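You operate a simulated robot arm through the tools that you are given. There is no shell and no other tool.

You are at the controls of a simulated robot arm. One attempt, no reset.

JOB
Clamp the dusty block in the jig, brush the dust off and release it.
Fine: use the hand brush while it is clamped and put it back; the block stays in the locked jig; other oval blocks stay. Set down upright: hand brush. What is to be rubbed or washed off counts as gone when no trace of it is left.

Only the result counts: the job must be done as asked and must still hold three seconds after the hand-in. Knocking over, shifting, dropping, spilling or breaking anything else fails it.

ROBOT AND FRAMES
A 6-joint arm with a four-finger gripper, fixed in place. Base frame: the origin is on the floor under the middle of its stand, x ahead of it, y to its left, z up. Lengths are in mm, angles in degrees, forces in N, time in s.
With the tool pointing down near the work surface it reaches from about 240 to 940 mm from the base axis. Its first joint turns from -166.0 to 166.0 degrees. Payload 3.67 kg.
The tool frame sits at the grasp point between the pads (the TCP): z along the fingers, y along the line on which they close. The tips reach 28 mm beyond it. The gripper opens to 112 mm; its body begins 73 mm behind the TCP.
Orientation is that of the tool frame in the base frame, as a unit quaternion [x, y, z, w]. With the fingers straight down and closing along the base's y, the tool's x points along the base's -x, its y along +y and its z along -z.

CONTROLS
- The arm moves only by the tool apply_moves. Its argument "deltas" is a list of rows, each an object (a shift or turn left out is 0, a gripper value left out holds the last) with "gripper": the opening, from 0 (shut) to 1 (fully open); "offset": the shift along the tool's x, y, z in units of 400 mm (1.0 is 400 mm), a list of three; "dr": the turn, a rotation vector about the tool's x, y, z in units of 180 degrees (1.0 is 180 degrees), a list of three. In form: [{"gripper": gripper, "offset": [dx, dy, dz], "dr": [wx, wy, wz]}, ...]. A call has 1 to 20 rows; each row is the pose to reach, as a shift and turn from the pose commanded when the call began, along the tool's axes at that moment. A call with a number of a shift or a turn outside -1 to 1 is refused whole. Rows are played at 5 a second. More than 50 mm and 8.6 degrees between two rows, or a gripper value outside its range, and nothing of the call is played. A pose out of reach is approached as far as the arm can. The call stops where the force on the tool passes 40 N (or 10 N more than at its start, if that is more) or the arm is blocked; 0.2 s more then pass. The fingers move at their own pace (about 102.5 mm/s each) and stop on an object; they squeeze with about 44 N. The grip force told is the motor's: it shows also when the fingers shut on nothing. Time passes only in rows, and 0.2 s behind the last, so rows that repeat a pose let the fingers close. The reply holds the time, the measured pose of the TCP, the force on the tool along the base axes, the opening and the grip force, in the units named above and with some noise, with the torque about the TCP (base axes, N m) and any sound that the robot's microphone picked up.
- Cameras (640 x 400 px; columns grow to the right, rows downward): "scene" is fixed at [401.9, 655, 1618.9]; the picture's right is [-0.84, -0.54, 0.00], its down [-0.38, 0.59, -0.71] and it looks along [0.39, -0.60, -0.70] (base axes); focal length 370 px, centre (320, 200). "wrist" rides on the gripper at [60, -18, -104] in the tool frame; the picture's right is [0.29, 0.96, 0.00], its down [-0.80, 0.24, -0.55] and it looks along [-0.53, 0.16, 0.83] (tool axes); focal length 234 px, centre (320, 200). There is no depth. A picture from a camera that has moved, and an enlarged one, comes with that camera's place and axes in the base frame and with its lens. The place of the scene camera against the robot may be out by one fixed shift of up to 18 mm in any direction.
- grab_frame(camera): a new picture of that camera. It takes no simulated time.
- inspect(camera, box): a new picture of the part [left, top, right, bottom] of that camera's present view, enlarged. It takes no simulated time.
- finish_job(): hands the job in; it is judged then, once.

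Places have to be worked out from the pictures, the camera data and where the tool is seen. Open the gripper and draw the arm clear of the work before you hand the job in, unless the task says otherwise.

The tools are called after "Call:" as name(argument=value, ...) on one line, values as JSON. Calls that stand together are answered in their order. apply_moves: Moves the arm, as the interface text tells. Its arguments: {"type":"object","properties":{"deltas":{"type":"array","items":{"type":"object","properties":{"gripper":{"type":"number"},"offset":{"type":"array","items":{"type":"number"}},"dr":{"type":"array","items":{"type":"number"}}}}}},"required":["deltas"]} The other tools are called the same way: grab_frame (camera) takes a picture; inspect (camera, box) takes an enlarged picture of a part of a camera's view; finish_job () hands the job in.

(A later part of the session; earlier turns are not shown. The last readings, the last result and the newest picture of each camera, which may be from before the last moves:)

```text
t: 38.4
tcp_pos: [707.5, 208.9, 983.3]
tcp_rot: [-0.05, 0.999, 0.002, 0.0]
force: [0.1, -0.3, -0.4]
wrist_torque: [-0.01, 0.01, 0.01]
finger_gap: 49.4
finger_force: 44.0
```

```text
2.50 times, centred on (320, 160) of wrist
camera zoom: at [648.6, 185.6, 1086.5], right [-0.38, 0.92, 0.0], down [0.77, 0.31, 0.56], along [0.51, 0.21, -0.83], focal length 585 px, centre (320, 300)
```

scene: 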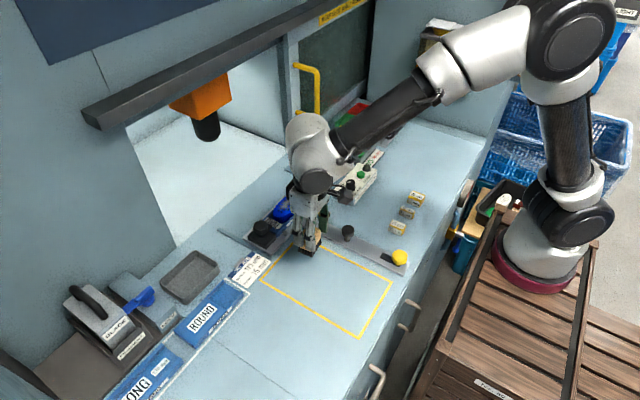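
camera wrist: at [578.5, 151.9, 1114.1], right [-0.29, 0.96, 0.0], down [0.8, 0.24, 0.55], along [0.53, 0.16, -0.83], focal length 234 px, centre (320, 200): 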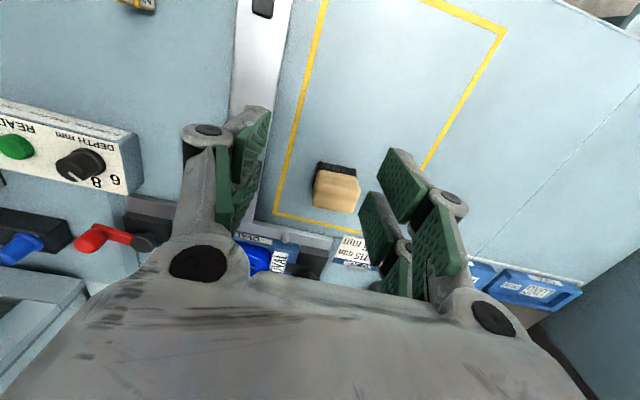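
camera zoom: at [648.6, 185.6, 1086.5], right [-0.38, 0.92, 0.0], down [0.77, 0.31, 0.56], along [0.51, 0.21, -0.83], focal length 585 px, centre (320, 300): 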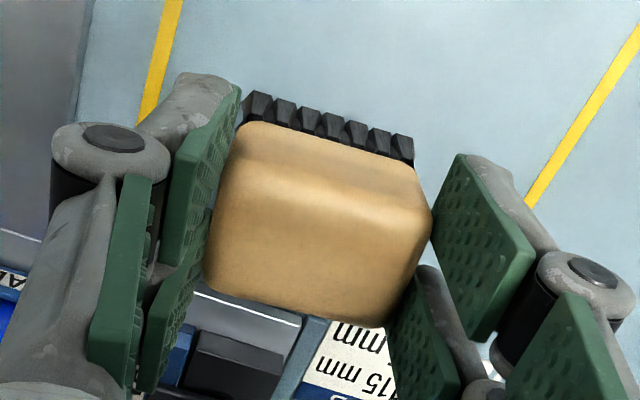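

The brush is firmly held, bristles down. I carry it above the block at (846,104) with yaw back to zero.

Call:
apply_moves(deltas=[{"gripper": 0.3, "offset": [-0.079, -0.074, 0], "dr": [0, 0, 0.008]}, {"gripper": 0.3, "offset": [-0.158, -0.148, 0], "dr": [0, 0, 0.016]}, {"gripper": 0.3, "offset": [-0.238, -0.222, 0], "dr": [0, 0, 0.024]}, {"gripper": 0.3, "offset": [-0.317, -0.2955, 0], "dr": [0, 0, 0.0317]}, {"gripper": 0.3, "offset": [-0.317, -0.2955, 0], "dr": [0, 0, 0.0317]}])

Call:
grab_frame(camera="wrist")

Call:
inspect(camera="scene", box=[235, 150, 345, 250])

```text
t: 39.6
tcp_pos: [843.5, 104.5, 984.0]
tcp_rot: [0.0, 1.0, 0.001, 0.0]
force: [0.1, -0.3, -1.4]
wrist_torque: [0.01, 0.01, 0.02]
finger_gap: 49.4
finger_force: 44.1
```

```text
taken
camera wrist: at [784.4, 86.4, 1086.4], right [-0.29, 0.96, 0.0], down [0.8, 0.24, 0.55], along [0.53, 0.16, -0.83], focal length 234 px, centre (320, 200)
```

wrist: 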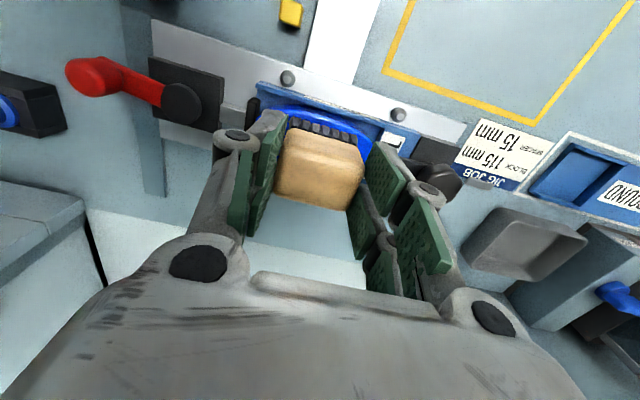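

```text
4.00 times, centred on (290, 200) of scene
camera zoom: at [401.9, 655.0, 1618.9], right [-0.84, -0.54, 0.0], down [-0.38, 0.59, -0.71], along [0.39, -0.6, -0.7], focal length 1481 px, centre (440, 200)
```

zoom: 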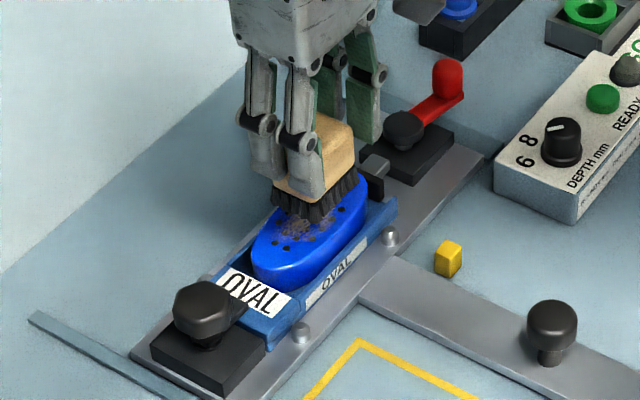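

The brush is above the block's dust. I descend to about 5 mm above the expected contact, then feel for it.

Call:
apply_moves(deltas=[{"gripper": 0.3, "offset": [-0.005, 0, 0.04]}, {"gripper": 0.3, "offset": [-0.005, 0, 0.075]}, {"gripper": 0.3, "offset": [-0.005, 0, 0.075]}])

Call:
inspect(camera="scene", box=[265, 160, 335, 225])

```text
t: 40.4
tcp_pos: [846.4, 104.7, 956.3]
tcp_rot: [-0.001, 1.0, 0.003, 0.002]
force: [-0.2, -0.2, 29.0]
wrist_torque: [-0.02, -0.1, 0.01]
finger_gap: 49.5
finger_force: 43.7
```

```text
6.15 times, centred on (300, 192) of scene
camera zoom: at [401.9, 655.0, 1618.9], right [-0.84, -0.54, 0.0], down [-0.38, 0.59, -0.71], along [0.39, -0.6, -0.7], focal length 2278 px, centre (443, 246)
```

zoom: 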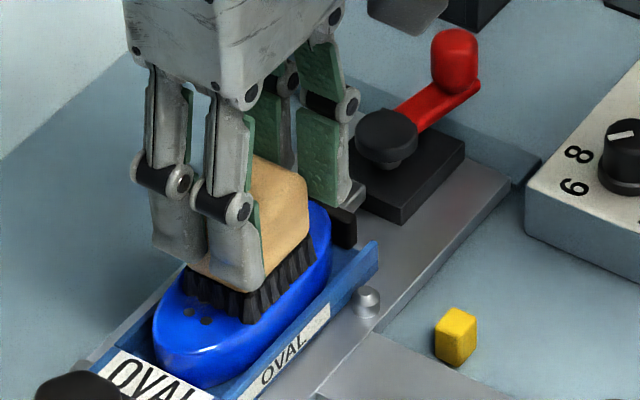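

Contact came at TCP z≈956 with 29 N. I ease up ~1.7 mm to around 10 N and stroke along the block's length (±30 mm in y).

Call:
apply_moves(deltas=[{"gripper": 0.3, "offset": [0, 0, -0.004]}, {"gripper": 0.3, "offset": [0, 0.025, -0.004]}, {"gripper": 0.3, "offset": [0, 0.05, -0.004]}, {"gripper": 0.3, "offset": [0, 0.075, -0.004]}, {"gripper": 0.3, "offset": [0, 0.05, -0.004]}, {"gripper": 0.3, "offset": [0, 0.025, -0.004]}, {"gripper": 0.3, "offset": [0, 0, -0.004]}, {"gripper": 0.3, "offset": [0, -0.025, -0.004]}, {"gripper": 0.3, "offset": [0, -0.05, -0.004]}, {"gripper": 0.3, "offset": [0, -0.075, -0.004]}, {"gripper": 0.3, "offset": [0, -0.05, -0.004]}, {"gripper": 0.3, "offset": [0, -0.025, -0.004]}, {"gripper": 0.3, "offset": [0, 0, -0.004]}])

Call:
inspect(camera="scene", box=[265, 160, 335, 225])

```text
t: 43.2
tcp_pos: [847.9, 103.8, 955.4]
tcp_rot: [0.001, 1.0, 0.002, 0.0]
force: [-0.5, -1.1, 4.9]
wrist_torque: [-0.12, -0.1, -0.01]
finger_gap: 49.5
finger_force: 43.9
```

```text
6.15 times, centred on (300, 192) of scene
camera zoom: at [401.9, 655.0, 1618.9], right [-0.84, -0.54, 0.0], down [-0.38, 0.59, -0.71], along [0.39, -0.6, -0.7], focal length 2278 px, centre (443, 246)
```

zoom: 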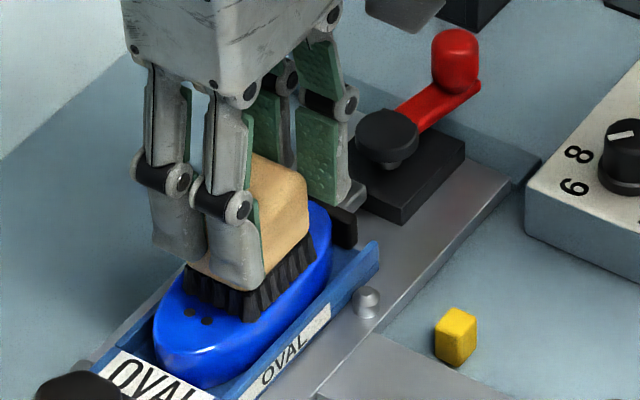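

Stroked with ~5 N; nothing shifted. I lift the brush 35 mm and shift it aside to see what dust remains.

Call:
apply_moves(deltas=[{"gripper": 0.3, "offset": [0, 0, -0.05]}, {"gripper": 0.3, "offset": [0, 0, -0.1]}, {"gripper": 0.3, "offset": [0.1, 0, -0.12]}, {"gripper": 0.3, "offset": [0.2, 0, -0.12]}, {"gripper": 0.3, "offset": [0.25, 0, -0.12]}, {"gripper": 0.3, "offset": [0.25, 0, -0.12]}])

Call:
inspect(camera="scene", box=[250, 165, 330, 235])

Call:
grab_frame(camera="wrist")

```text
t: 44.6
tcp_pos: [747.3, 102.5, 1002.9]
tcp_rot: [0.001, 1.0, 0.002, 0.001]
force: [-0.4, 0.4, -0.8]
wrist_torque: [0.01, 0.02, -0.02]
finger_gap: 49.2
finger_force: 43.9
```

```text
5.71 times, centred on (290, 200) of scene
camera zoom: at [401.9, 655.0, 1618.9], right [-0.84, -0.54, 0.0], down [-0.38, 0.59, -0.71], along [0.39, -0.6, -0.7], focal length 2116 px, centre (491, 200)
```

zoom: 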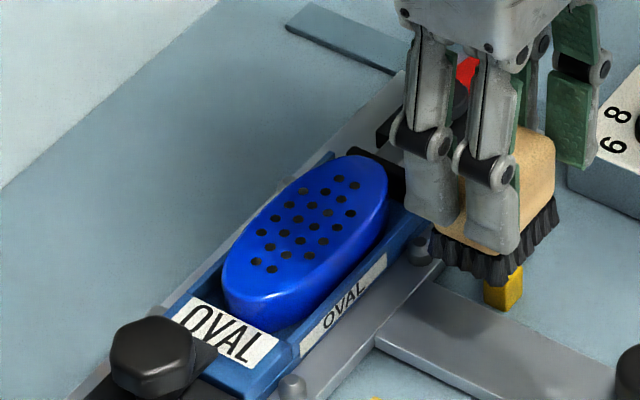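

```text
taken
camera wrist: at [685.9, 85.2, 1105.5], right [-0.29, 0.96, 0.0], down [0.8, 0.24, 0.55], along [0.53, 0.16, -0.83], focal length 234 px, centre (320, 200)
```

wrist: 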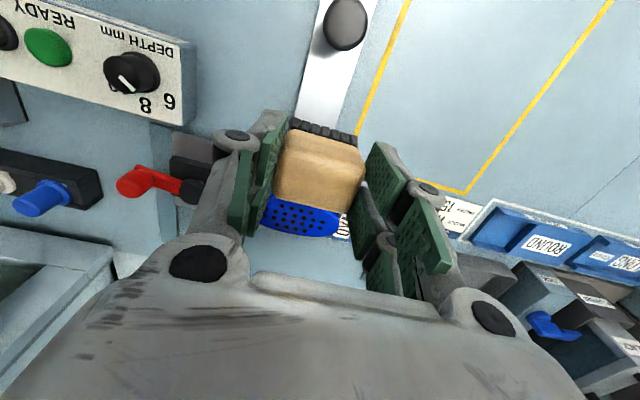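

The dust appears gone after one pass. I zoom in closer to check for any trace.

Call:
inspect(camera="scene", box=[275, 190, 301, 218])

Call:
inspect(camera="wrist", box=[250, 185, 360, 250])

```text
14.29 times, centred on (288, 204) of scene
camera zoom: at [401.9, 655.0, 1618.9], right [-0.84, -0.54, 0.0], down [-0.38, 0.59, -0.71], along [0.39, -0.6, -0.7], focal length 5289 px, centre (777, 143)
```

zoom: 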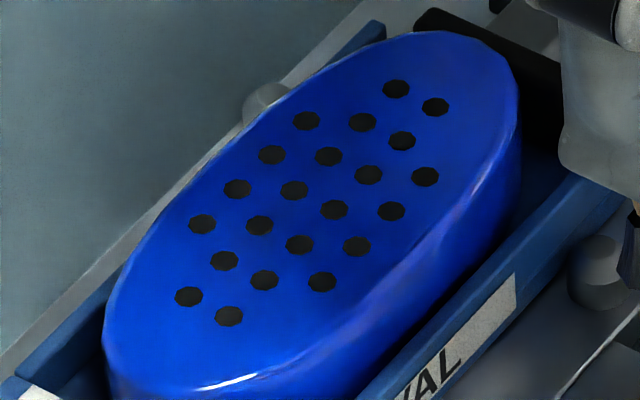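

```text
5.82 times, centred on (305, 218) of wrist
camera zoom: at [685.9, 85.2, 1105.5], right [-0.29, 0.96, 0.0], down [0.8, 0.24, 0.55], along [0.53, 0.16, -0.83], focal length 1362 px, centre (407, 98)
```

zoom: 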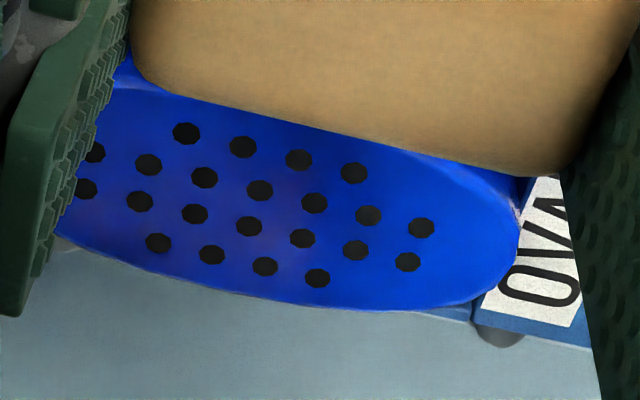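

It looks clean, but a faint tint might be a last trace, so I go over it again with the brush offset ±8 mm in x to cover the whole top.

Call:
apply_moves(deltas=[{"gripper": 0.3, "offset": [-0.1, 0, 0]}, {"gripper": 0.3, "offset": [-0.2, 0, 0]}, {"gripper": 0.3, "offset": [-0.23, 0, 0.02]}, {"gripper": 0.3, "offset": [-0.23, 0, 0.1]}, {"gripper": 0.3, "offset": [-0.23, 0, 0.121]}, {"gripper": 0.3, "offset": [-0.23, 0.035, 0.121]}, {"gripper": 0.3, "offset": [-0.23, 0.07, 0.121]}, {"gripper": 0.3, "offset": [-0.23, 0.035, 0.121]}, {"gripper": 0.3, "offset": [-0.23, 0, 0.121]}, {"gripper": 0.3, "offset": [-0.23, -0.035, 0.121]}, {"gripper": 0.3, "offset": [-0.23, -0.07, 0.121]}, {"gripper": 0.3, "offset": [-0.23, -0.035, 0.121]}, {"gripper": 0.3, "offset": [-0.23, 0, 0.121]}, {"gripper": 0.3, "offset": [-0.23, 0, 0.1]}, {"gripper": 0.3, "offset": [-0.27, 0, 0.1]}, {"gripper": 0.3, "offset": [-0.27, 0, 0.121]}, {"gripper": 0.3, "offset": [-0.27, 0.035, 0.121]}, {"gripper": 0.3, "offset": [-0.27, 0.07, 0.121]}, {"gripper": 0.3, "offset": [-0.27, 0.035, 0.121]}, {"gripper": 0.3, "offset": [-0.27, 0, 0.121]}])

Call:
inspect(camera="scene", box=[240, 160, 340, 240])

```text
t: 48.8
tcp_pos: [855.0, 105.4, 955.1]
tcp_rot: [-0.001, 1.0, 0.002, 0.0]
force: [-0.7, 1.3, 3.9]
wrist_torque: [0.01, -0.07, 0.0]
finger_gap: 49.0
finger_force: 43.7
```

```text
5.00 times, centred on (290, 200) of scene
camera zoom: at [401.9, 655.0, 1618.9], right [-0.84, -0.54, 0.0], down [-0.38, 0.59, -0.71], along [0.39, -0.6, -0.7], focal length 1851 px, centre (470, 200)
```

zoom: 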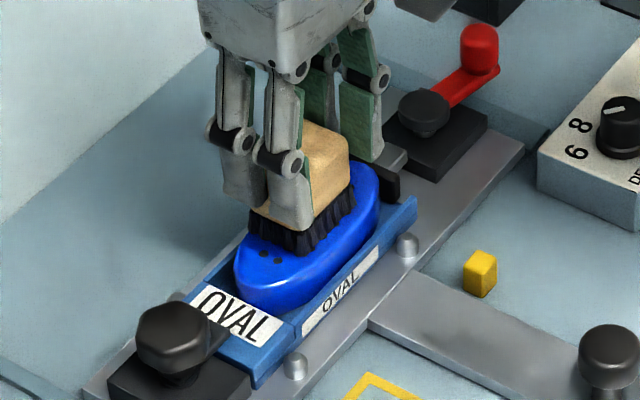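

No shift of block or lever. I finish this lane in -y and +y, then lift and move aside to inspect.

Call:
apply_moves(deltas=[{"gripper": 0.3, "offset": [0, -0.035, 0.0005]}, {"gripper": 0.3, "offset": [0, -0.07, 0.0005]}, {"gripper": 0.3, "offset": [0, -0.035, 0.0005]}, {"gripper": 0.3, "offset": [0, 0, 0.0005]}, {"gripper": 0.3, "offset": [0, 0, -0.02]}, {"gripper": 0.3, "offset": [0.02, 0, -0.02]}, {"gripper": 0.3, "offset": [0.02, 0, 0.001]}, {"gripper": 0.3, "offset": [0.02, 0.035, 0.001]}, {"gripper": 0.3, "offset": [0.02, 0.07, 0.001]}, {"gripper": 0.3, "offset": [0.02, 0.035, 0.001]}, {"gripper": 0.3, "offset": [0.02, 0, 0.001]}, {"gripper": 0.3, "offset": [0.02, -0.035, 0.001]}, {"gripper": 0.3, "offset": [0.02, -0.07, 0.001]}, {"gripper": 0.3, "offset": [0.02, -0.035, 0.001]}, {"gripper": 0.3, "offset": [0.02, 0, 0.001]}, {"gripper": 0.3, "offset": [0.02, 0, -0.05]}, {"gripper": 0.3, "offset": [0.03, 0, -0.12]}, {"gripper": 0.3, "offset": [0.14, 0, -0.12]}, {"gripper": 0.3, "offset": [0.25, 0, -0.12]}, {"gripper": 0.3, "offset": [0.27, 0, -0.12]}])

Call:
inspect(camera="scene", box=[275, 190, 301, 218])

Call:
inspect(camera="wrist", box=[250, 185, 360, 250])

Call:
inspect(camera="scene", box=[220, 160, 420, 285])

```text
t: 53.0
tcp_pos: [746.4, 103.9, 1003.0]
tcp_rot: [0.0, 1.0, 0.002, 0.001]
force: [1.4, -0.3, -1.3]
wrist_torque: [-0.01, 0.0, 0.0]
finger_gap: 49.1
finger_force: 43.8
```

```text
14.29 times, centred on (288, 204) of scene
camera zoom: at [401.9, 655.0, 1618.9], right [-0.84, -0.54, 0.0], down [-0.38, 0.59, -0.71], along [0.39, -0.6, -0.7], focal length 5289 px, centre (777, 143)
```

zoom: 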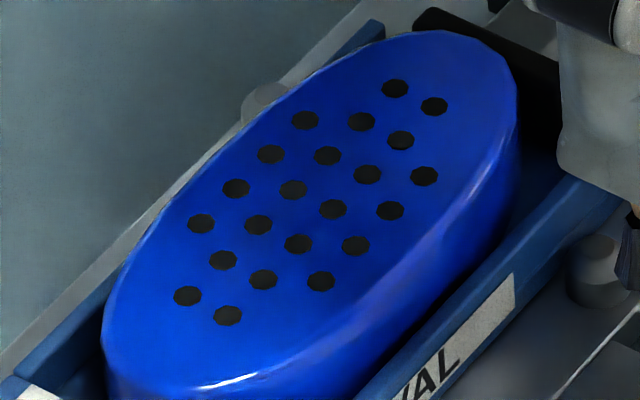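

```text
5.82 times, centred on (305, 218) of wrist
camera zoom: at [685.6, 86.1, 1105.9], right [-0.29, 0.96, 0.0], down [0.8, 0.24, 0.55], along [0.53, 0.16, -0.83], focal length 1362 px, centre (407, 98)
```

zoom: 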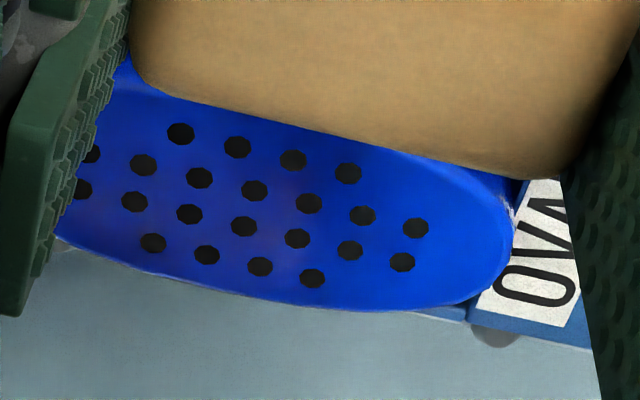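

```text
3.20 times, centred on (320, 222) of scene
camera zoom: at [401.9, 655.0, 1618.9], right [-0.84, -0.54, 0.0], down [-0.38, 0.59, -0.71], along [0.39, -0.6, -0.7], focal length 1185 px, centre (320, 128)
```

zoom: 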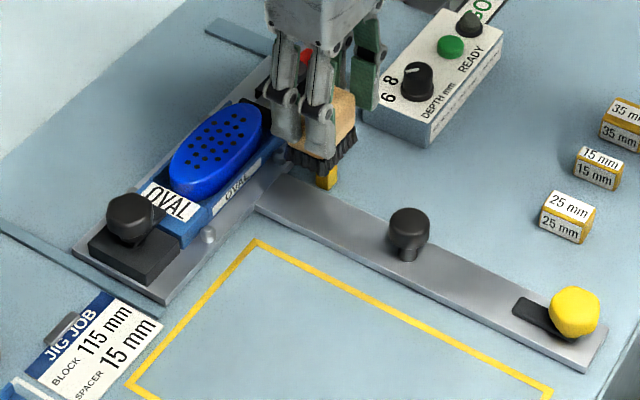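

The block is fully clean (the faint tint is a fixed reflection) and the carriage is at its home place. I carry the brush back above its original spot (706.5, 209) with the original 5.7° yaw.

Call:
apply_moves(deltas=[{"gripper": 0.3, "offset": [0.033, 0.088, 0.0], "dr": [0, 0, -0.01]}, {"gripper": 0.3, "offset": [0.066, 0.176, 0.0], "dr": [0, 0, -0.02]}, {"gripper": 0.3, "offset": [0.1, 0.263, 0.0], "dr": [0, 0, -0.0317]}, {"gripper": 0.3, "offset": [0.1, 0.263, 0.05], "dr": [0, 0, -0.0317]}, {"gripper": 0.3, "offset": [0.1, 0.263, 0.05], "dr": [0, 0, -0.0317]}])

Call:
grab_frame(camera="wrist")

Call:
inspect(camera="scene", box=[235, 160, 355, 270])

```text
t: 54.2
tcp_pos: [706.4, 210.2, 985.8]
tcp_rot: [-0.05, 0.999, 0.003, -0.001]
force: [0.7, 0.2, -1.2]
wrist_torque: [-0.04, 0.02, -0.01]
finger_gap: 49.2
finger_force: 43.4
```

```text
taken
camera wrist: at [648.7, 185.6, 1088.0], right [-0.38, 0.92, 0.0], down [0.77, 0.31, 0.56], along [0.51, 0.21, -0.83], focal length 234 px, centre (320, 200)
```

wrist: 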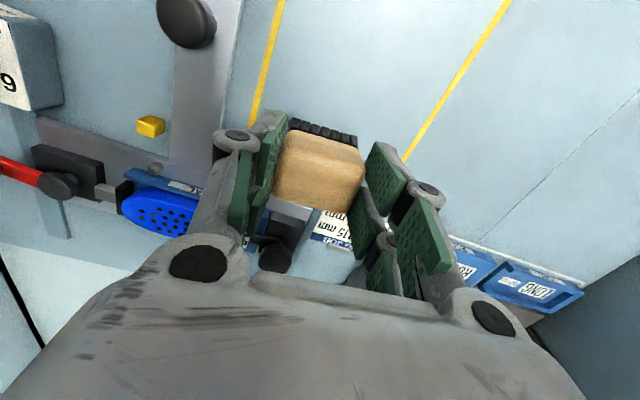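

```text
3.64 times, centred on (295, 215) of scene
camera zoom: at [401.9, 655.0, 1618.9], right [-0.84, -0.54, 0.0], down [-0.38, 0.59, -0.71], along [0.39, -0.6, -0.7], focal length 1346 px, centre (411, 146)
```

zoom: 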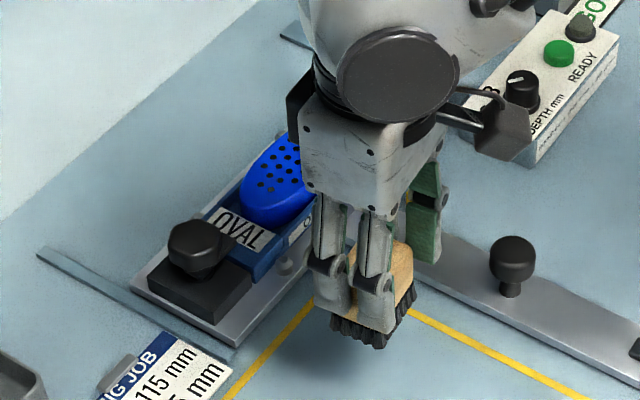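

Also visible from here, the block top is clean. I lower the brush to just above the table (TCP z≈916) before feeling for contact.

Call:
inspect(camera="wrist", box=[110, 170, 220, 250])

Call:
apply_moves(deltas=[{"gripper": 0.3, "offset": [0, -0.002, 0.06]}, {"gripper": 0.3, "offset": [0, -0.002, 0.12]}, {"gripper": 0.3, "offset": [0, -0.002, 0.16]}, {"gripper": 0.3, "offset": [0, -0.002, 0.174]}, {"gripper": 0.3, "offset": [0, -0.002, 0.174]}])

```text
5.00 times, centred on (165, 210) of wrist
camera zoom: at [648.7, 185.6, 1088.0], right [-0.38, 0.92, 0.0], down [0.77, 0.31, 0.56], along [0.51, 0.21, -0.83], focal length 1171 px, centre (1095, 150)
```

zoom: 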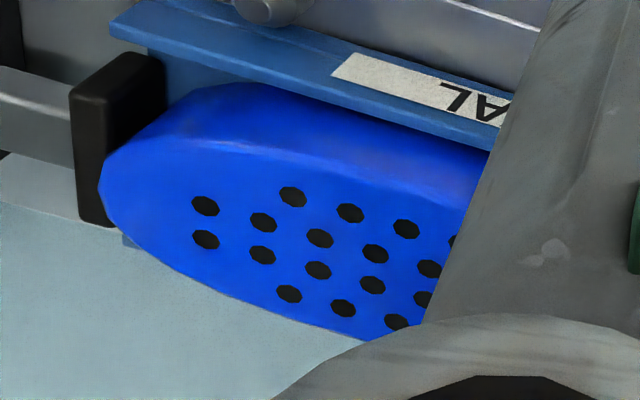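

```text
t: 55.4
tcp_pos: [707.1, 209.0, 911.6]
tcp_rot: [-0.05, 0.999, 0.003, 0.0]
force: [0.5, -0.5, -1.2]
wrist_torque: [0.03, 0.01, -0.02]
finger_gap: 49.4
finger_force: 43.9
```

At z=911.6 there is no contact yet (brush slid slightly up in the grip). I step down gently.

Call:
apply_moves(deltas=[{"gripper": 0.3, "offset": [0, 0, 0.003]}, {"gripper": 0.3, "offset": [0, 0, 0.003]}])

```text
t: 56.0
tcp_pos: [708.7, 209.2, 911.6]
tcp_rot: [-0.05, 0.999, 0.002, 0.0]
force: [-0.4, -0.3, -1.4]
wrist_torque: [0.01, 0.02, -0.02]
finger_gap: 49.3
finger_force: 43.5
```

Call:
apply_moves(deltas=[{"gripper": 0.3, "offset": [0, 0, 0.004]}, {"gripper": 0.3, "offset": [0, 0, 0.004]}])

Call:
inspect(camera="scene", box=[270, 200, 350, 290])

```text
t: 56.6
tcp_pos: [707.1, 208.9, 910.4]
tcp_rot: [-0.05, 0.999, 0.001, 0.0]
force: [-0.9, -1.6, 5.9]
wrist_torque: [-0.23, -0.03, 0.0]
finger_gap: 49.4
finger_force: 44.1
```

```text
4.44 times, centred on (310, 245) of scene
camera zoom: at [401.9, 655.0, 1618.9], right [-0.84, -0.54, 0.0], down [-0.38, 0.59, -0.71], along [0.39, -0.6, -0.7], focal length 1646 px, centre (364, 0)
```

zoom: 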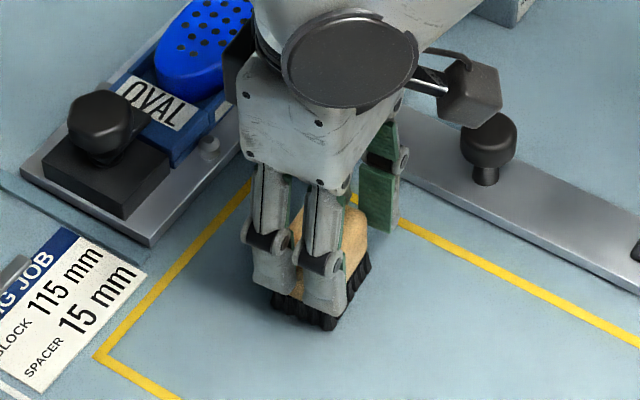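

Contact at z=910.4 with ~6 N; I seat it slightly more, then open the gripper gently.

Call:
apply_moves(deltas=[{"gripper": 0.3, "offset": [0, 0, 0.0015]}, {"gripper": 0.3, "offset": [0, 0, 0.0015]}])

Call:
apply_moves(deltas=[{"gripper": 0.47}, {"gripper": 0.5}, {"gripper": 0.55}, {"gripper": 0.62}, {"gripper": 0.62}])

Call:
inspect(camera="scene", box=[270, 200, 350, 290])

```text
t: 57.2
tcp_pos: [707.5, 208.8, 910.3]
tcp_rot: [-0.049, 0.999, 0.002, 0.0]
force: [0.1, -3.2, 13.3]
wrist_torque: [-0.33, -0.13, -0.01]
finger_gap: 49.5
finger_force: 43.7
```

```text
t: 58.4
tcp_pos: [706.6, 209.9, 909.5]
tcp_rot: [-0.049, 0.999, 0.002, 0.001]
force: [-0.6, -0.2, -0.1]
wrist_torque: [-0.01, 0.01, 0.0]
finger_gap: 69.3
finger_force: 0.1
```

```text
4.44 times, centred on (310, 245) of scene
camera zoom: at [401.9, 655.0, 1618.9], right [-0.84, -0.54, 0.0], down [-0.38, 0.59, -0.71], along [0.39, -0.6, -0.7], focal length 1646 px, centre (364, 0)
```

zoom: 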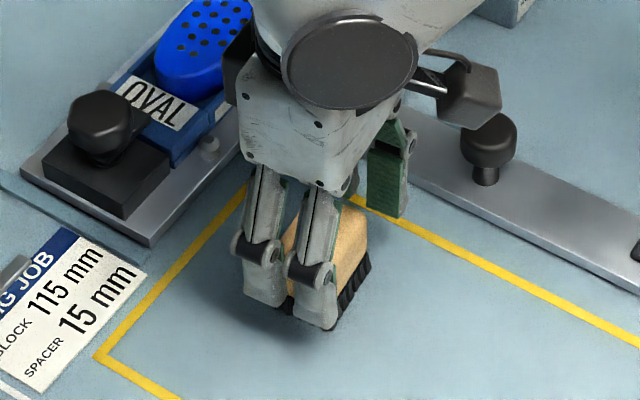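

The gripper is open (69 mm) and the brush stands upright. I rise straight up clear of it.

Call:
apply_moves(deltas=[{"gripper": 0.62, "offset": [0, 0, -0.06]}, {"gripper": 0.62, "offset": [0, 0, -0.13]}, {"gripper": 0.62, "offset": [0, 0, -0.2]}, {"gripper": 0.62, "offset": [0, 0, -0.2]}])

Call:
inspect(camera="scene", box=[270, 200, 350, 290])

Call:
inspect(camera="wrist", box=[240, 80, 400, 220])

```text
t: 59.4
tcp_pos: [707.9, 208.7, 990.8]
tcp_rot: [-0.049, 0.999, 0.002, 0.0]
force: [-0.2, -0.2, -0.1]
wrist_torque: [0.03, -0.04, -0.02]
finger_gap: 69.3
finger_force: 0.2
```

```text
4.44 times, centred on (310, 245) of scene
camera zoom: at [401.9, 655.0, 1618.9], right [-0.84, -0.54, 0.0], down [-0.38, 0.59, -0.71], along [0.39, -0.6, -0.7], focal length 1646 px, centre (364, 0)
```

zoom: 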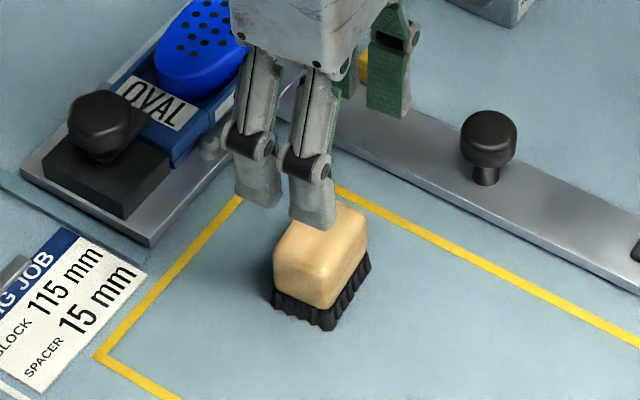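

```text
2.86 times, centred on (320, 150) of wrist
camera zoom: at [649.6, 184.1, 1093.9], right [-0.38, 0.92, 0.0], down [0.77, 0.32, 0.55], along [0.51, 0.21, -0.83], focal length 669 px, centre (320, 343)
```

zoom: 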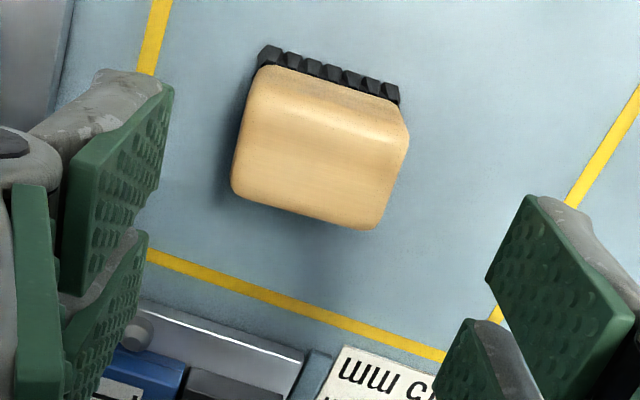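

The brush is upright in its original spot. Now I go back above the red knob at (846,-56) with yaw 80° to release the clamp.

Call:
apply_moves(deltas=[{"gripper": 0.5, "offset": [-0.0277, -0.0696, 0], "dr": [0, 0, -0.0414]}, {"gripper": 0.4, "offset": [-0.0555, -0.1392, 0], "dr": [0, 0, -0.0828]}, {"gripper": 0.4, "offset": [-0.0832, -0.2088, 0], "dr": [0, 0, -0.1242]}, {"gripper": 0.4, "offset": [-0.1109, -0.2784, 0], "dr": [0, 0, -0.1656]}, {"gripper": 0.4, "offset": [-0.1387, -0.348, 0], "dr": [0, 0, -0.207]}, {"gripper": 0.4, "offset": [-0.1664, -0.4176, 0], "dr": [0, 0, -0.2484]}, {"gripper": 0.4, "offset": [-0.1941, -0.4872, 0], "dr": [0, 0, -0.2898]}, {"gripper": 0.4, "offset": [-0.2218, -0.5568, 0], "dr": [0, 0, -0.3312]}, {"gripper": 0.4, "offset": [-0.2496, -0.6264, 0.005], "dr": [0, 0, -0.3726]}, {"gripper": 0.4, "offset": [-0.2773, -0.696, 0.015], "dr": [0, 0, -0.414]}, {"gripper": 0.4, "offset": [-0.2773, -0.696, 0.015], "dr": [0, 0, -0.414]}])

Call:
inspect(camera="wrist", box=[240, 90, 400, 190])

Call:
inspect(camera="scene", box=[220, 160, 420, 285])

```text
t: 61.8
tcp_pos: [845.3, -57.4, 983.6]
tcp_rot: [-0.644, 0.765, 0.002, 0.001]
force: [-0.3, 0.0, -0.2]
wrist_torque: [-0.01, 0.0, 0.03]
finger_gap: 44.6
finger_force: 0.0
```

```text
4.00 times, centred on (320, 140) of wrist
camera zoom: at [852.9, -119.8, 1086.7], right [-0.99, -0.12, 0.0], down [-0.1, 0.82, 0.56], along [-0.07, 0.55, -0.83], focal length 937 px, centre (320, 440)
```

zoom: 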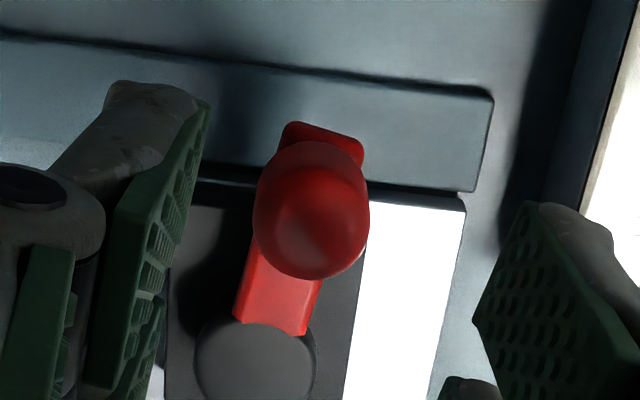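

```text
3.20 times, centred on (320, 222) of scene
camera zoom: at [401.9, 655.0, 1618.9], right [-0.84, -0.54, 0.0], down [-0.38, 0.59, -0.71], along [0.39, -0.6, -0.7], focal length 1185 px, centre (320, 128)
```

zoom: 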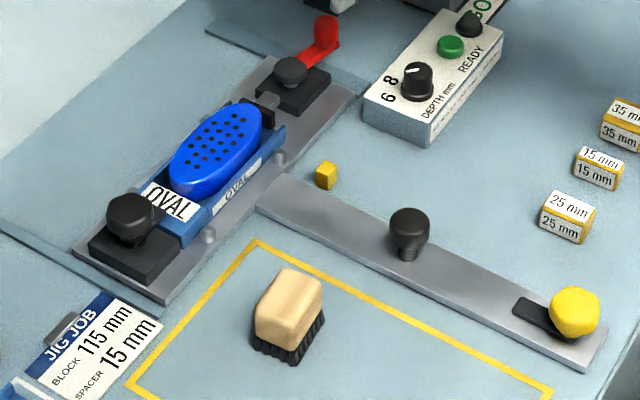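

Lever still at ~80°, carriage at home, everything in place. I centre over the knob and descend beside it.

Call:
apply_moves(deltas=[{"gripper": 0.4, "offset": [-0.0007, -0.0042, 0.06]}, {"gripper": 0.4, "offset": [-0.0007, -0.0042, 0.12]}, {"gripper": 0.4, "offset": [-0.0007, -0.0042, 0.157]}, {"gripper": 0.25, "offset": [-0.0007, -0.0042, 0.157]}, {"gripper": 0.25, "offset": [-0.0007, -0.0042, 0.157]}])

Call:
inspect(camera="wrist", box=[240, 110, 400, 210])

Call:
inspect(camera="scene", box=[280, 140, 360, 200])

```text
t: 63.0
tcp_pos: [846.9, -56.8, 920.5]
tcp_rot: [-0.644, 0.765, 0.002, 0.002]
force: [0.4, 0.6, -0.3]
wrist_torque: [-0.02, 0.02, 0.0]
finger_gap: 28.2
finger_force: 0.1
```

```text
4.00 times, centred on (320, 160) of wrist
camera zoom: at [854.5, -118.4, 1022.8], right [-0.99, -0.12, 0.0], down [-0.1, 0.82, 0.56], along [-0.07, 0.55, -0.83], focal length 937 px, centre (320, 360)
```

zoom: 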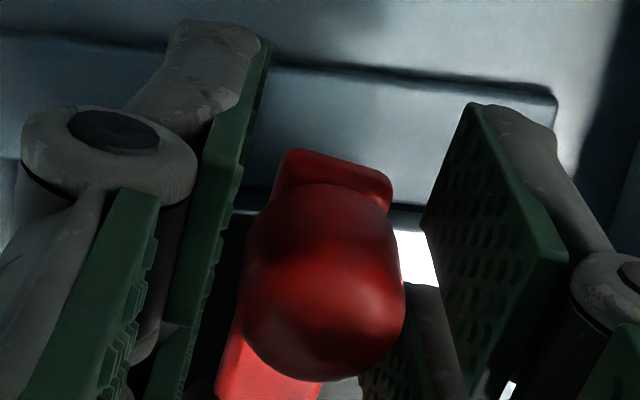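

```text
6.67 times, centred on (320, 170) of scene
camera zoom: at [401.9, 655.0, 1618.9], right [-0.84, -0.54, 0.0], down [-0.38, 0.59, -0.71], along [0.39, -0.6, -0.7], focal length 2468 px, centre (320, 400)
```

zoom: 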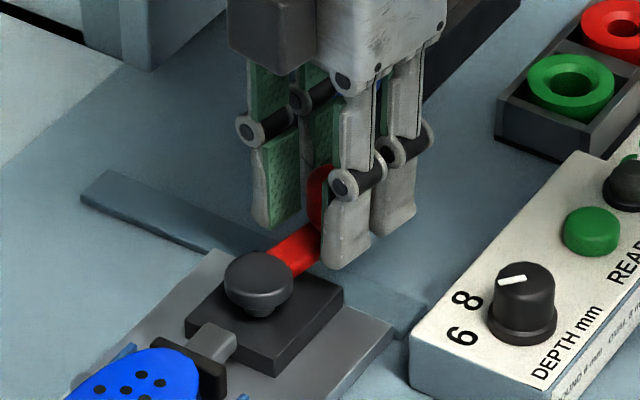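

The knob is caged (28 mm, no squeeze). I swing it back along the arc, yawing with the lever, first by 21°.

Call:
apply_moves(deltas=[{"gripper": 0.25, "offset": [-0.0003, 0.0073, 0], "dr": [0, 0, 0.0194]}, {"gripper": 0.25, "offset": [-0.0009, 0.0146, 0], "dr": [0, 0, 0.0389]}, {"gripper": 0.25, "offset": [-0.002, 0.0219, 0], "dr": [0, 0, 0.0583]}, {"gripper": 0.25, "offset": [-0.0036, 0.029, 0], "dr": [0, 0, 0.0778]}, {"gripper": 0.25, "offset": [-0.0056, 0.0361, 0], "dr": [0, 0, 0.0972]}, {"gripper": 0.25, "offset": [-0.008, 0.043, 0], "dr": [0, 0, 0.1167]}, {"gripper": 0.25, "offset": [-0.008, 0.043, 0], "dr": [0, 0, 0.1167]}])

Call:
inspect(camera="scene", box=[280, 140, 360, 200])

Call:
inspect(camera="scene", box=[220, 160, 420, 285])

```text
t: 64.6
tcp_pos: [830.3, -51.7, 921.1]
tcp_rot: [-0.493, 0.87, 0.002, 0.001]
force: [-0.4, 0.9, -0.2]
wrist_torque: [0.03, 0.0, 0.01]
finger_gap: 28.1
finger_force: 0.1
```

```text
6.67 times, centred on (320, 170) of scene
camera zoom: at [401.9, 655.0, 1618.9], right [-0.84, -0.54, 0.0], down [-0.38, 0.59, -0.71], along [0.39, -0.6, -0.7], focal length 2468 px, centre (320, 400)
```

zoom: 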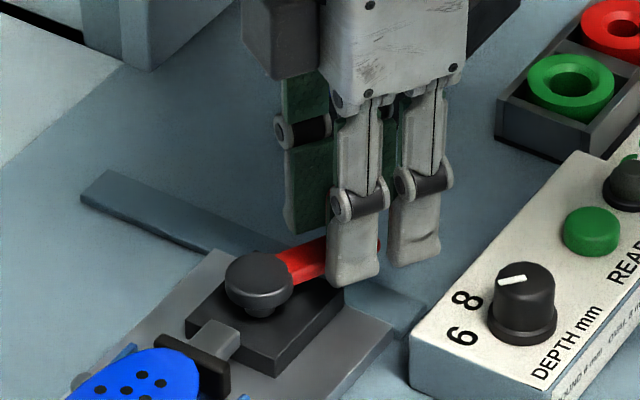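

```text
3.20 times, centred on (320, 222) of scene
camera zoom: at [401.9, 655.0, 1618.9], right [-0.84, -0.54, 0.0], down [-0.38, 0.59, -0.71], along [0.39, -0.6, -0.7], focal length 1185 px, centre (320, 128)
```

zoom: 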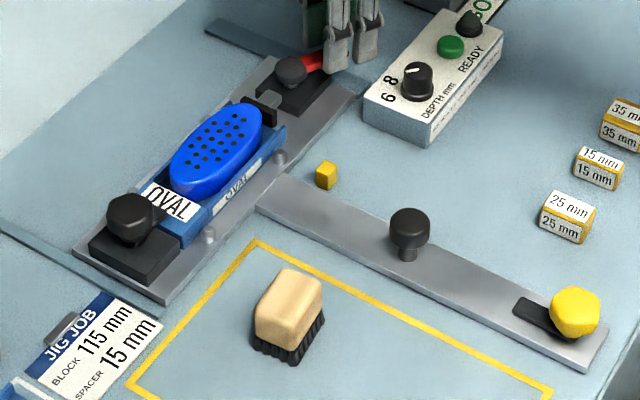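

The lever follows with almost no force and the carriage stays home. I continue another 30° along the arc.

Call:
apply_moves(deltas=[{"gripper": 0.25, "offset": [-0.0003, 0.0073, 0], "dr": [0, 0, 0.0194]}, {"gripper": 0.25, "offset": [-0.0009, 0.0146, 0], "dr": [0, 0, 0.0389]}, {"gripper": 0.25, "offset": [-0.002, 0.0219, 0], "dr": [0, 0, 0.0583]}, {"gripper": 0.25, "offset": [-0.0036, 0.029, 0], "dr": [0, 0, 0.0778]}, {"gripper": 0.25, "offset": [-0.0056, 0.0361, 0], "dr": [0, 0, 0.0972]}, {"gripper": 0.25, "offset": [-0.008, 0.043, 0], "dr": [0, 0, 0.1167]}, {"gripper": 0.25, "offset": [-0.0108, 0.0497, 0], "dr": [0, 0, 0.1361]}, {"gripper": 0.25, "offset": [-0.014, 0.0563, 0], "dr": [0, 0, 0.1556]}, {"gripper": 0.25, "offset": [-0.014, 0.0563, 0], "dr": [0, 0, 0.1556]}])

Call:
inspect(camera="scene", box=[280, 140, 360, 200])

Call:
inspect(camera="scene", box=[220, 160, 420, 285])

```text
t: 66.6
tcp_pos: [814.9, -34.7, 920.7]
tcp_rot: [-0.269, 0.963, 0.002, 0.001]
force: [0.1, 0.2, 0.0]
wrist_torque: [0.02, -0.02, 0.01]
finger_gap: 28.4
finger_force: 0.0
```

```text
6.67 times, centred on (320, 170) of scene
camera zoom: at [401.9, 655.0, 1618.9], right [-0.84, -0.54, 0.0], down [-0.38, 0.59, -0.71], along [0.39, -0.6, -0.7], focal length 2468 px, centre (320, 400)
```

zoom: 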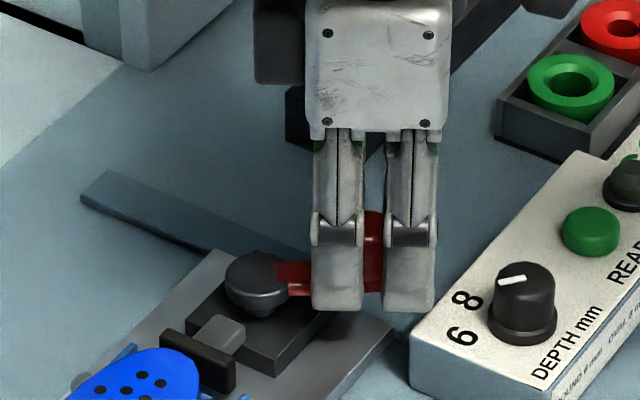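

```text
3.20 times, centred on (320, 222) of scene
camera zoom: at [401.9, 655.0, 1618.9], right [-0.84, -0.54, 0.0], down [-0.38, 0.59, -0.71], along [0.39, -0.6, -0.7], focal length 1185 px, centre (320, 128)
```

zoom: 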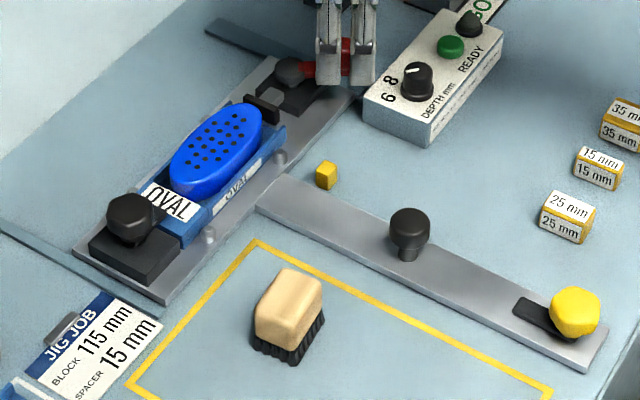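

The pad is retracting and the carriage remains home. I complete the arc back to the lever's original direction, with slight overshoot to take up the play.

Call:
apply_moves(deltas=[{"gripper": 0.25, "offset": [-0.0002, 0.0073, 0], "dr": [0, 0, 0.0194]}, {"gripper": 0.25, "offset": [-0.0009, 0.0146, 0], "dr": [0, 0, 0.0389]}, {"gripper": 0.25, "offset": [-0.002, 0.0219, 0], "dr": [0, 0, 0.0583]}, {"gripper": 0.25, "offset": [-0.0036, 0.029, 0], "dr": [0, 0, 0.0778]}, {"gripper": 0.25, "offset": [-0.0056, 0.0361, 0], "dr": [0, 0, 0.0972]}, {"gripper": 0.25, "offset": [-0.008, 0.043, 0], "dr": [0, 0, 0.1167]}, {"gripper": 0.25, "offset": [-0.0108, 0.0498, 0], "dr": [0, 0, 0.1361]}, {"gripper": 0.25, "offset": [-0.014, 0.0563, 0], "dr": [0, 0, 0.1556]}, {"gripper": 0.25, "offset": [-0.0177, 0.0627, 0], "dr": [0, 0, 0.175]}, {"gripper": 0.25, "offset": [-0.0177, 0.068, 0], "dr": [0, 0, 0.175]}, {"gripper": 0.25, "offset": [-0.0177, 0.0715, 0], "dr": [0, 0, 0.175]}, {"gripper": 0.25, "offset": [-0.0177, 0.0715, 0], "dr": [0, 0, 0.175]}])

Call:
inspect(camera="scene", box=[280, 140, 360, 200])

Call:
inspect(camera="scene", box=[220, 160, 420, 285])

Call:
inspect(camera="wrist", box=[240, 110, 400, 210])

```text
t: 69.2
tcp_pos: [805.9, -5.2, 919.9]
tcp_rot: [0.004, 1.0, 0.002, 0.0]
force: [0.6, 0.4, -1.0]
wrist_torque: [-0.01, -0.04, 0.0]
finger_gap: 27.8
finger_force: 0.1
```

```text
6.67 times, centred on (320, 170) of scene
camera zoom: at [401.9, 655.0, 1618.9], right [-0.84, -0.54, 0.0], down [-0.38, 0.59, -0.71], along [0.39, -0.6, -0.7], focal length 2468 px, centre (320, 400)
```

zoom: 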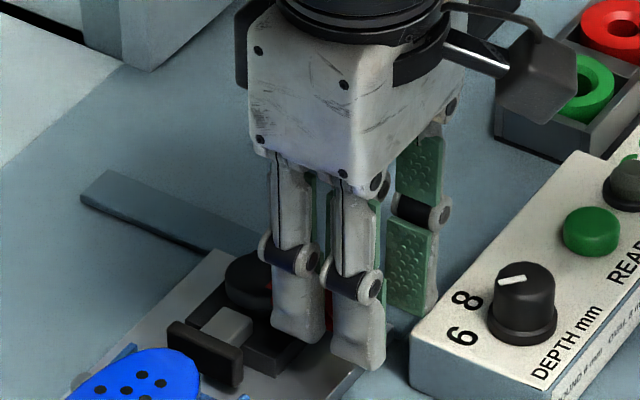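

```text
3.20 times, centred on (320, 222) of scene
camera zoom: at [401.9, 655.0, 1618.9], right [-0.84, -0.54, 0.0], down [-0.38, 0.59, -0.71], along [0.39, -0.6, -0.7], focal length 1185 px, centre (320, 128)
```

zoom: 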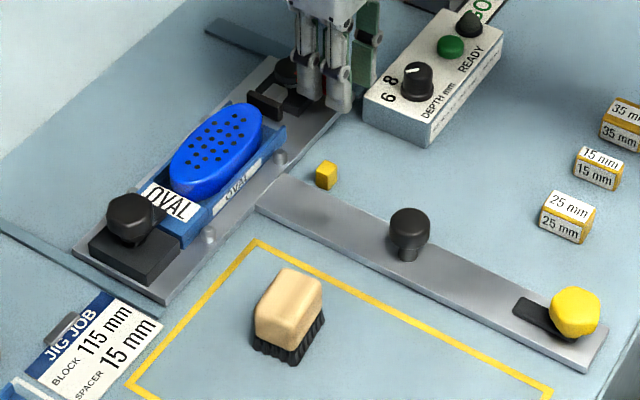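

```text
4.00 times, centred on (320, 160) of wrist
camera zoom: at [744.8, -24.6, 1023.5], right [-0.28, 0.96, 0.0], down [0.8, 0.23, 0.56], along [0.53, 0.16, -0.83], focal length 937 px, centre (320, 360)
```

zoom: 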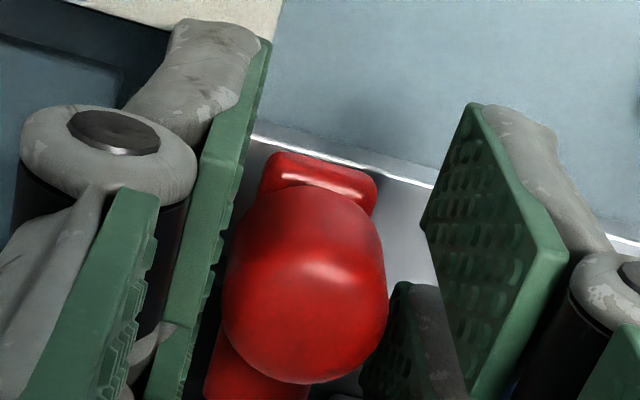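

The pad is fully retracted as at the start. I nudge 2 mm further +y to confirm the lever is at its open stop.

Call:
apply_moves(deltas=[{"gripper": 0.25, "offset": [0, 0.0025, 0]}, {"gripper": 0.25, "offset": [0, 0.005, 0]}, {"gripper": 0.25, "offset": [0, 0.005, 0]}])

```text
t: 70.0
tcp_pos: [805.3, -5.4, 921.4]
tcp_rot: [0.003, 1.0, 0.002, 0.001]
force: [-1.3, -1.5, 1.1]
wrist_torque: [-0.03, 0.0, 0.01]
finger_gap: 29.0
finger_force: 0.7
```

The lever is at its open stop. I open the gripper and rise clear, then inspect everything.

Call:
apply_moves(deltas=[{"gripper": 0.3, "offset": [0, -0.006, 0]}, {"gripper": 0.42, "offset": [0, -0.006, 0]}, {"gripper": 0.42, "offset": [0, -0.006, 0]}, {"gripper": 0.42, "offset": [0, -0.006, -0.08]}, {"gripper": 0.42, "offset": [0, -0.006, -0.17]}, {"gripper": 0.42, "offset": [0.1, -0.006, -0.2]}, {"gripper": 0.42, "offset": [0.2, -0.006, -0.25]}, {"gripper": 0.42, "offset": [0.2, -0.006, -0.25]}])

Call:
grab_frame(camera="wrist")

Call:
inspect(camera="scene", box=[220, 160, 420, 285])

Call:
inspect(camera="scene", box=[240, 165, 340, 235])

```text
t: 71.8
tcp_pos: [725.0, -7.6, 1019.6]
tcp_rot: [0.003, 1.0, 0.001, 0.0]
force: [-0.5, -1.3, -0.3]
wrist_torque: [0.02, -0.02, 0.02]
finger_gap: 47.0
finger_force: 0.0
```

```text
taken
camera wrist: at [664.5, -25.4, 1122.7], right [-0.28, 0.96, 0.0], down [0.8, 0.23, 0.55], along [0.53, 0.16, -0.83], focal length 234 px, centre (320, 200)
```

wrist: 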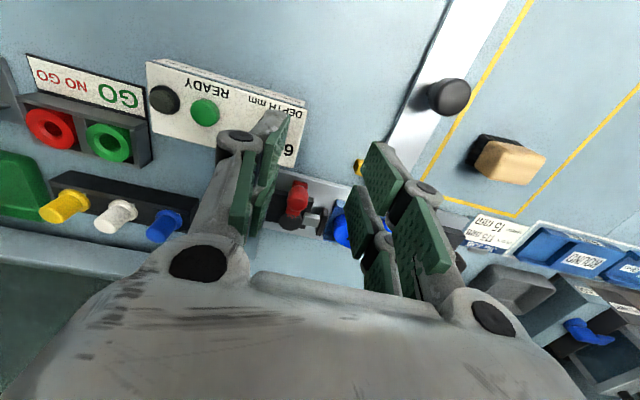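

```text
3.20 times, centred on (320, 222) of scene
camera zoom: at [401.9, 655.0, 1618.9], right [-0.84, -0.54, 0.0], down [-0.38, 0.59, -0.71], along [0.39, -0.6, -0.7], focal length 1185 px, centre (320, 128)
```

zoom: 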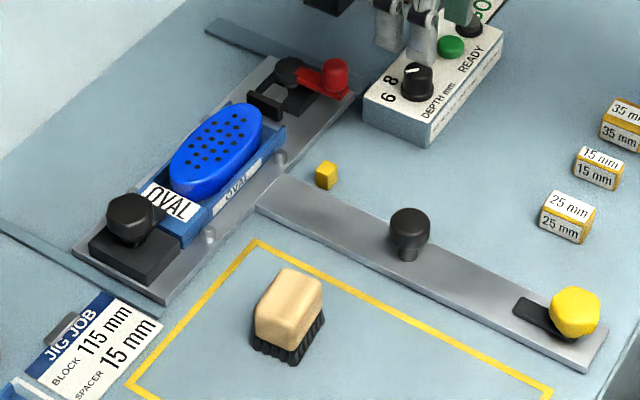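

```text
5.71 times, centred on (290, 200) of scene
camera zoom: at [401.9, 655.0, 1618.9], right [-0.84, -0.54, 0.0], down [-0.38, 0.59, -0.71], along [0.39, -0.6, -0.7], focal length 2116 px, centre (491, 200)
```

zoom: 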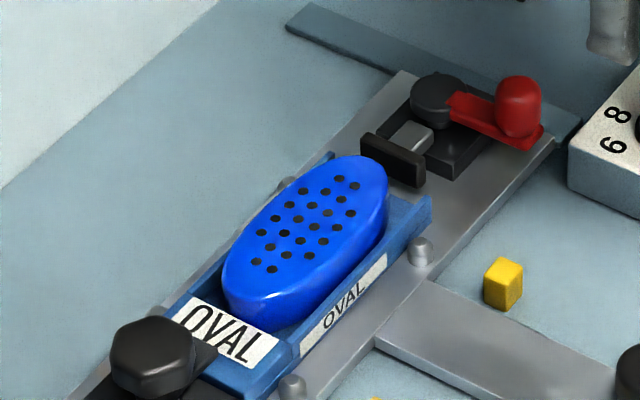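

The lever, carriage and brush all match their initial places, and the block looks clean in its nest. I take one more close wrist look at the block top with the gripper open to make sure no dust remains.

Call:
apply_moves(deltas=[{"gripper": 1.0, "offset": [-0.03, 0.0825, 0.008]}, {"gripper": 1.0, "offset": [-0.06, 0.165, 0.016]}, {"gripper": 1.0, "offset": [-0.09, 0.2475, 0.025]}, {"gripper": 1.0, "offset": [-0.09, 0.2475, 0.025]}])

Call:
inspect(camera="wrist", box=[250, 160, 390, 250])

Call:
inspect(camera="scene", box=[275, 190, 301, 218])

Call:
grab_frame(camera="scene")

```text
t: 72.8
tcp_pos: [760.6, 90.9, 1009.8]
tcp_rot: [0.002, 1.0, 0.002, 0.0]
force: [-0.2, -0.7, 0.5]
wrist_torque: [-0.02, -0.02, 0.0]
finger_gap: 112.0
finger_force: 0.1
```

```text
4.44 times, centred on (320, 205) of wrist
camera zoom: at [700.4, 72.7, 1112.8], right [-0.28, 0.96, 0.0], down [0.8, 0.23, 0.55], along [0.53, 0.16, -0.83], focal length 1041 px, centre (320, 178)
```

zoom: 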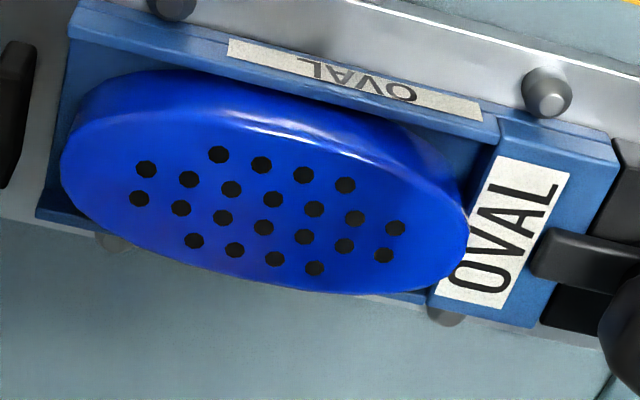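

```text
14.29 times, centred on (288, 204) of scene
camera zoom: at [401.9, 655.0, 1618.9], right [-0.84, -0.54, 0.0], down [-0.38, 0.59, -0.71], along [0.39, -0.6, -0.7], focal length 5289 px, centre (777, 143)
```

zoom: 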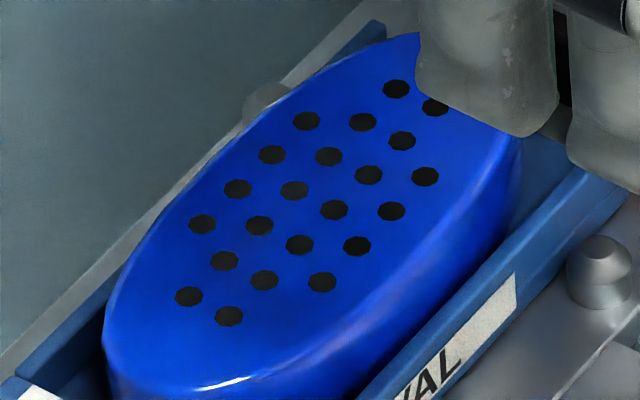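

```text
taken
```

scene: 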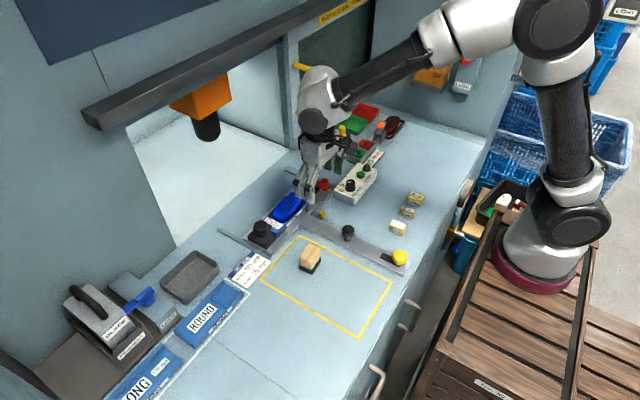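

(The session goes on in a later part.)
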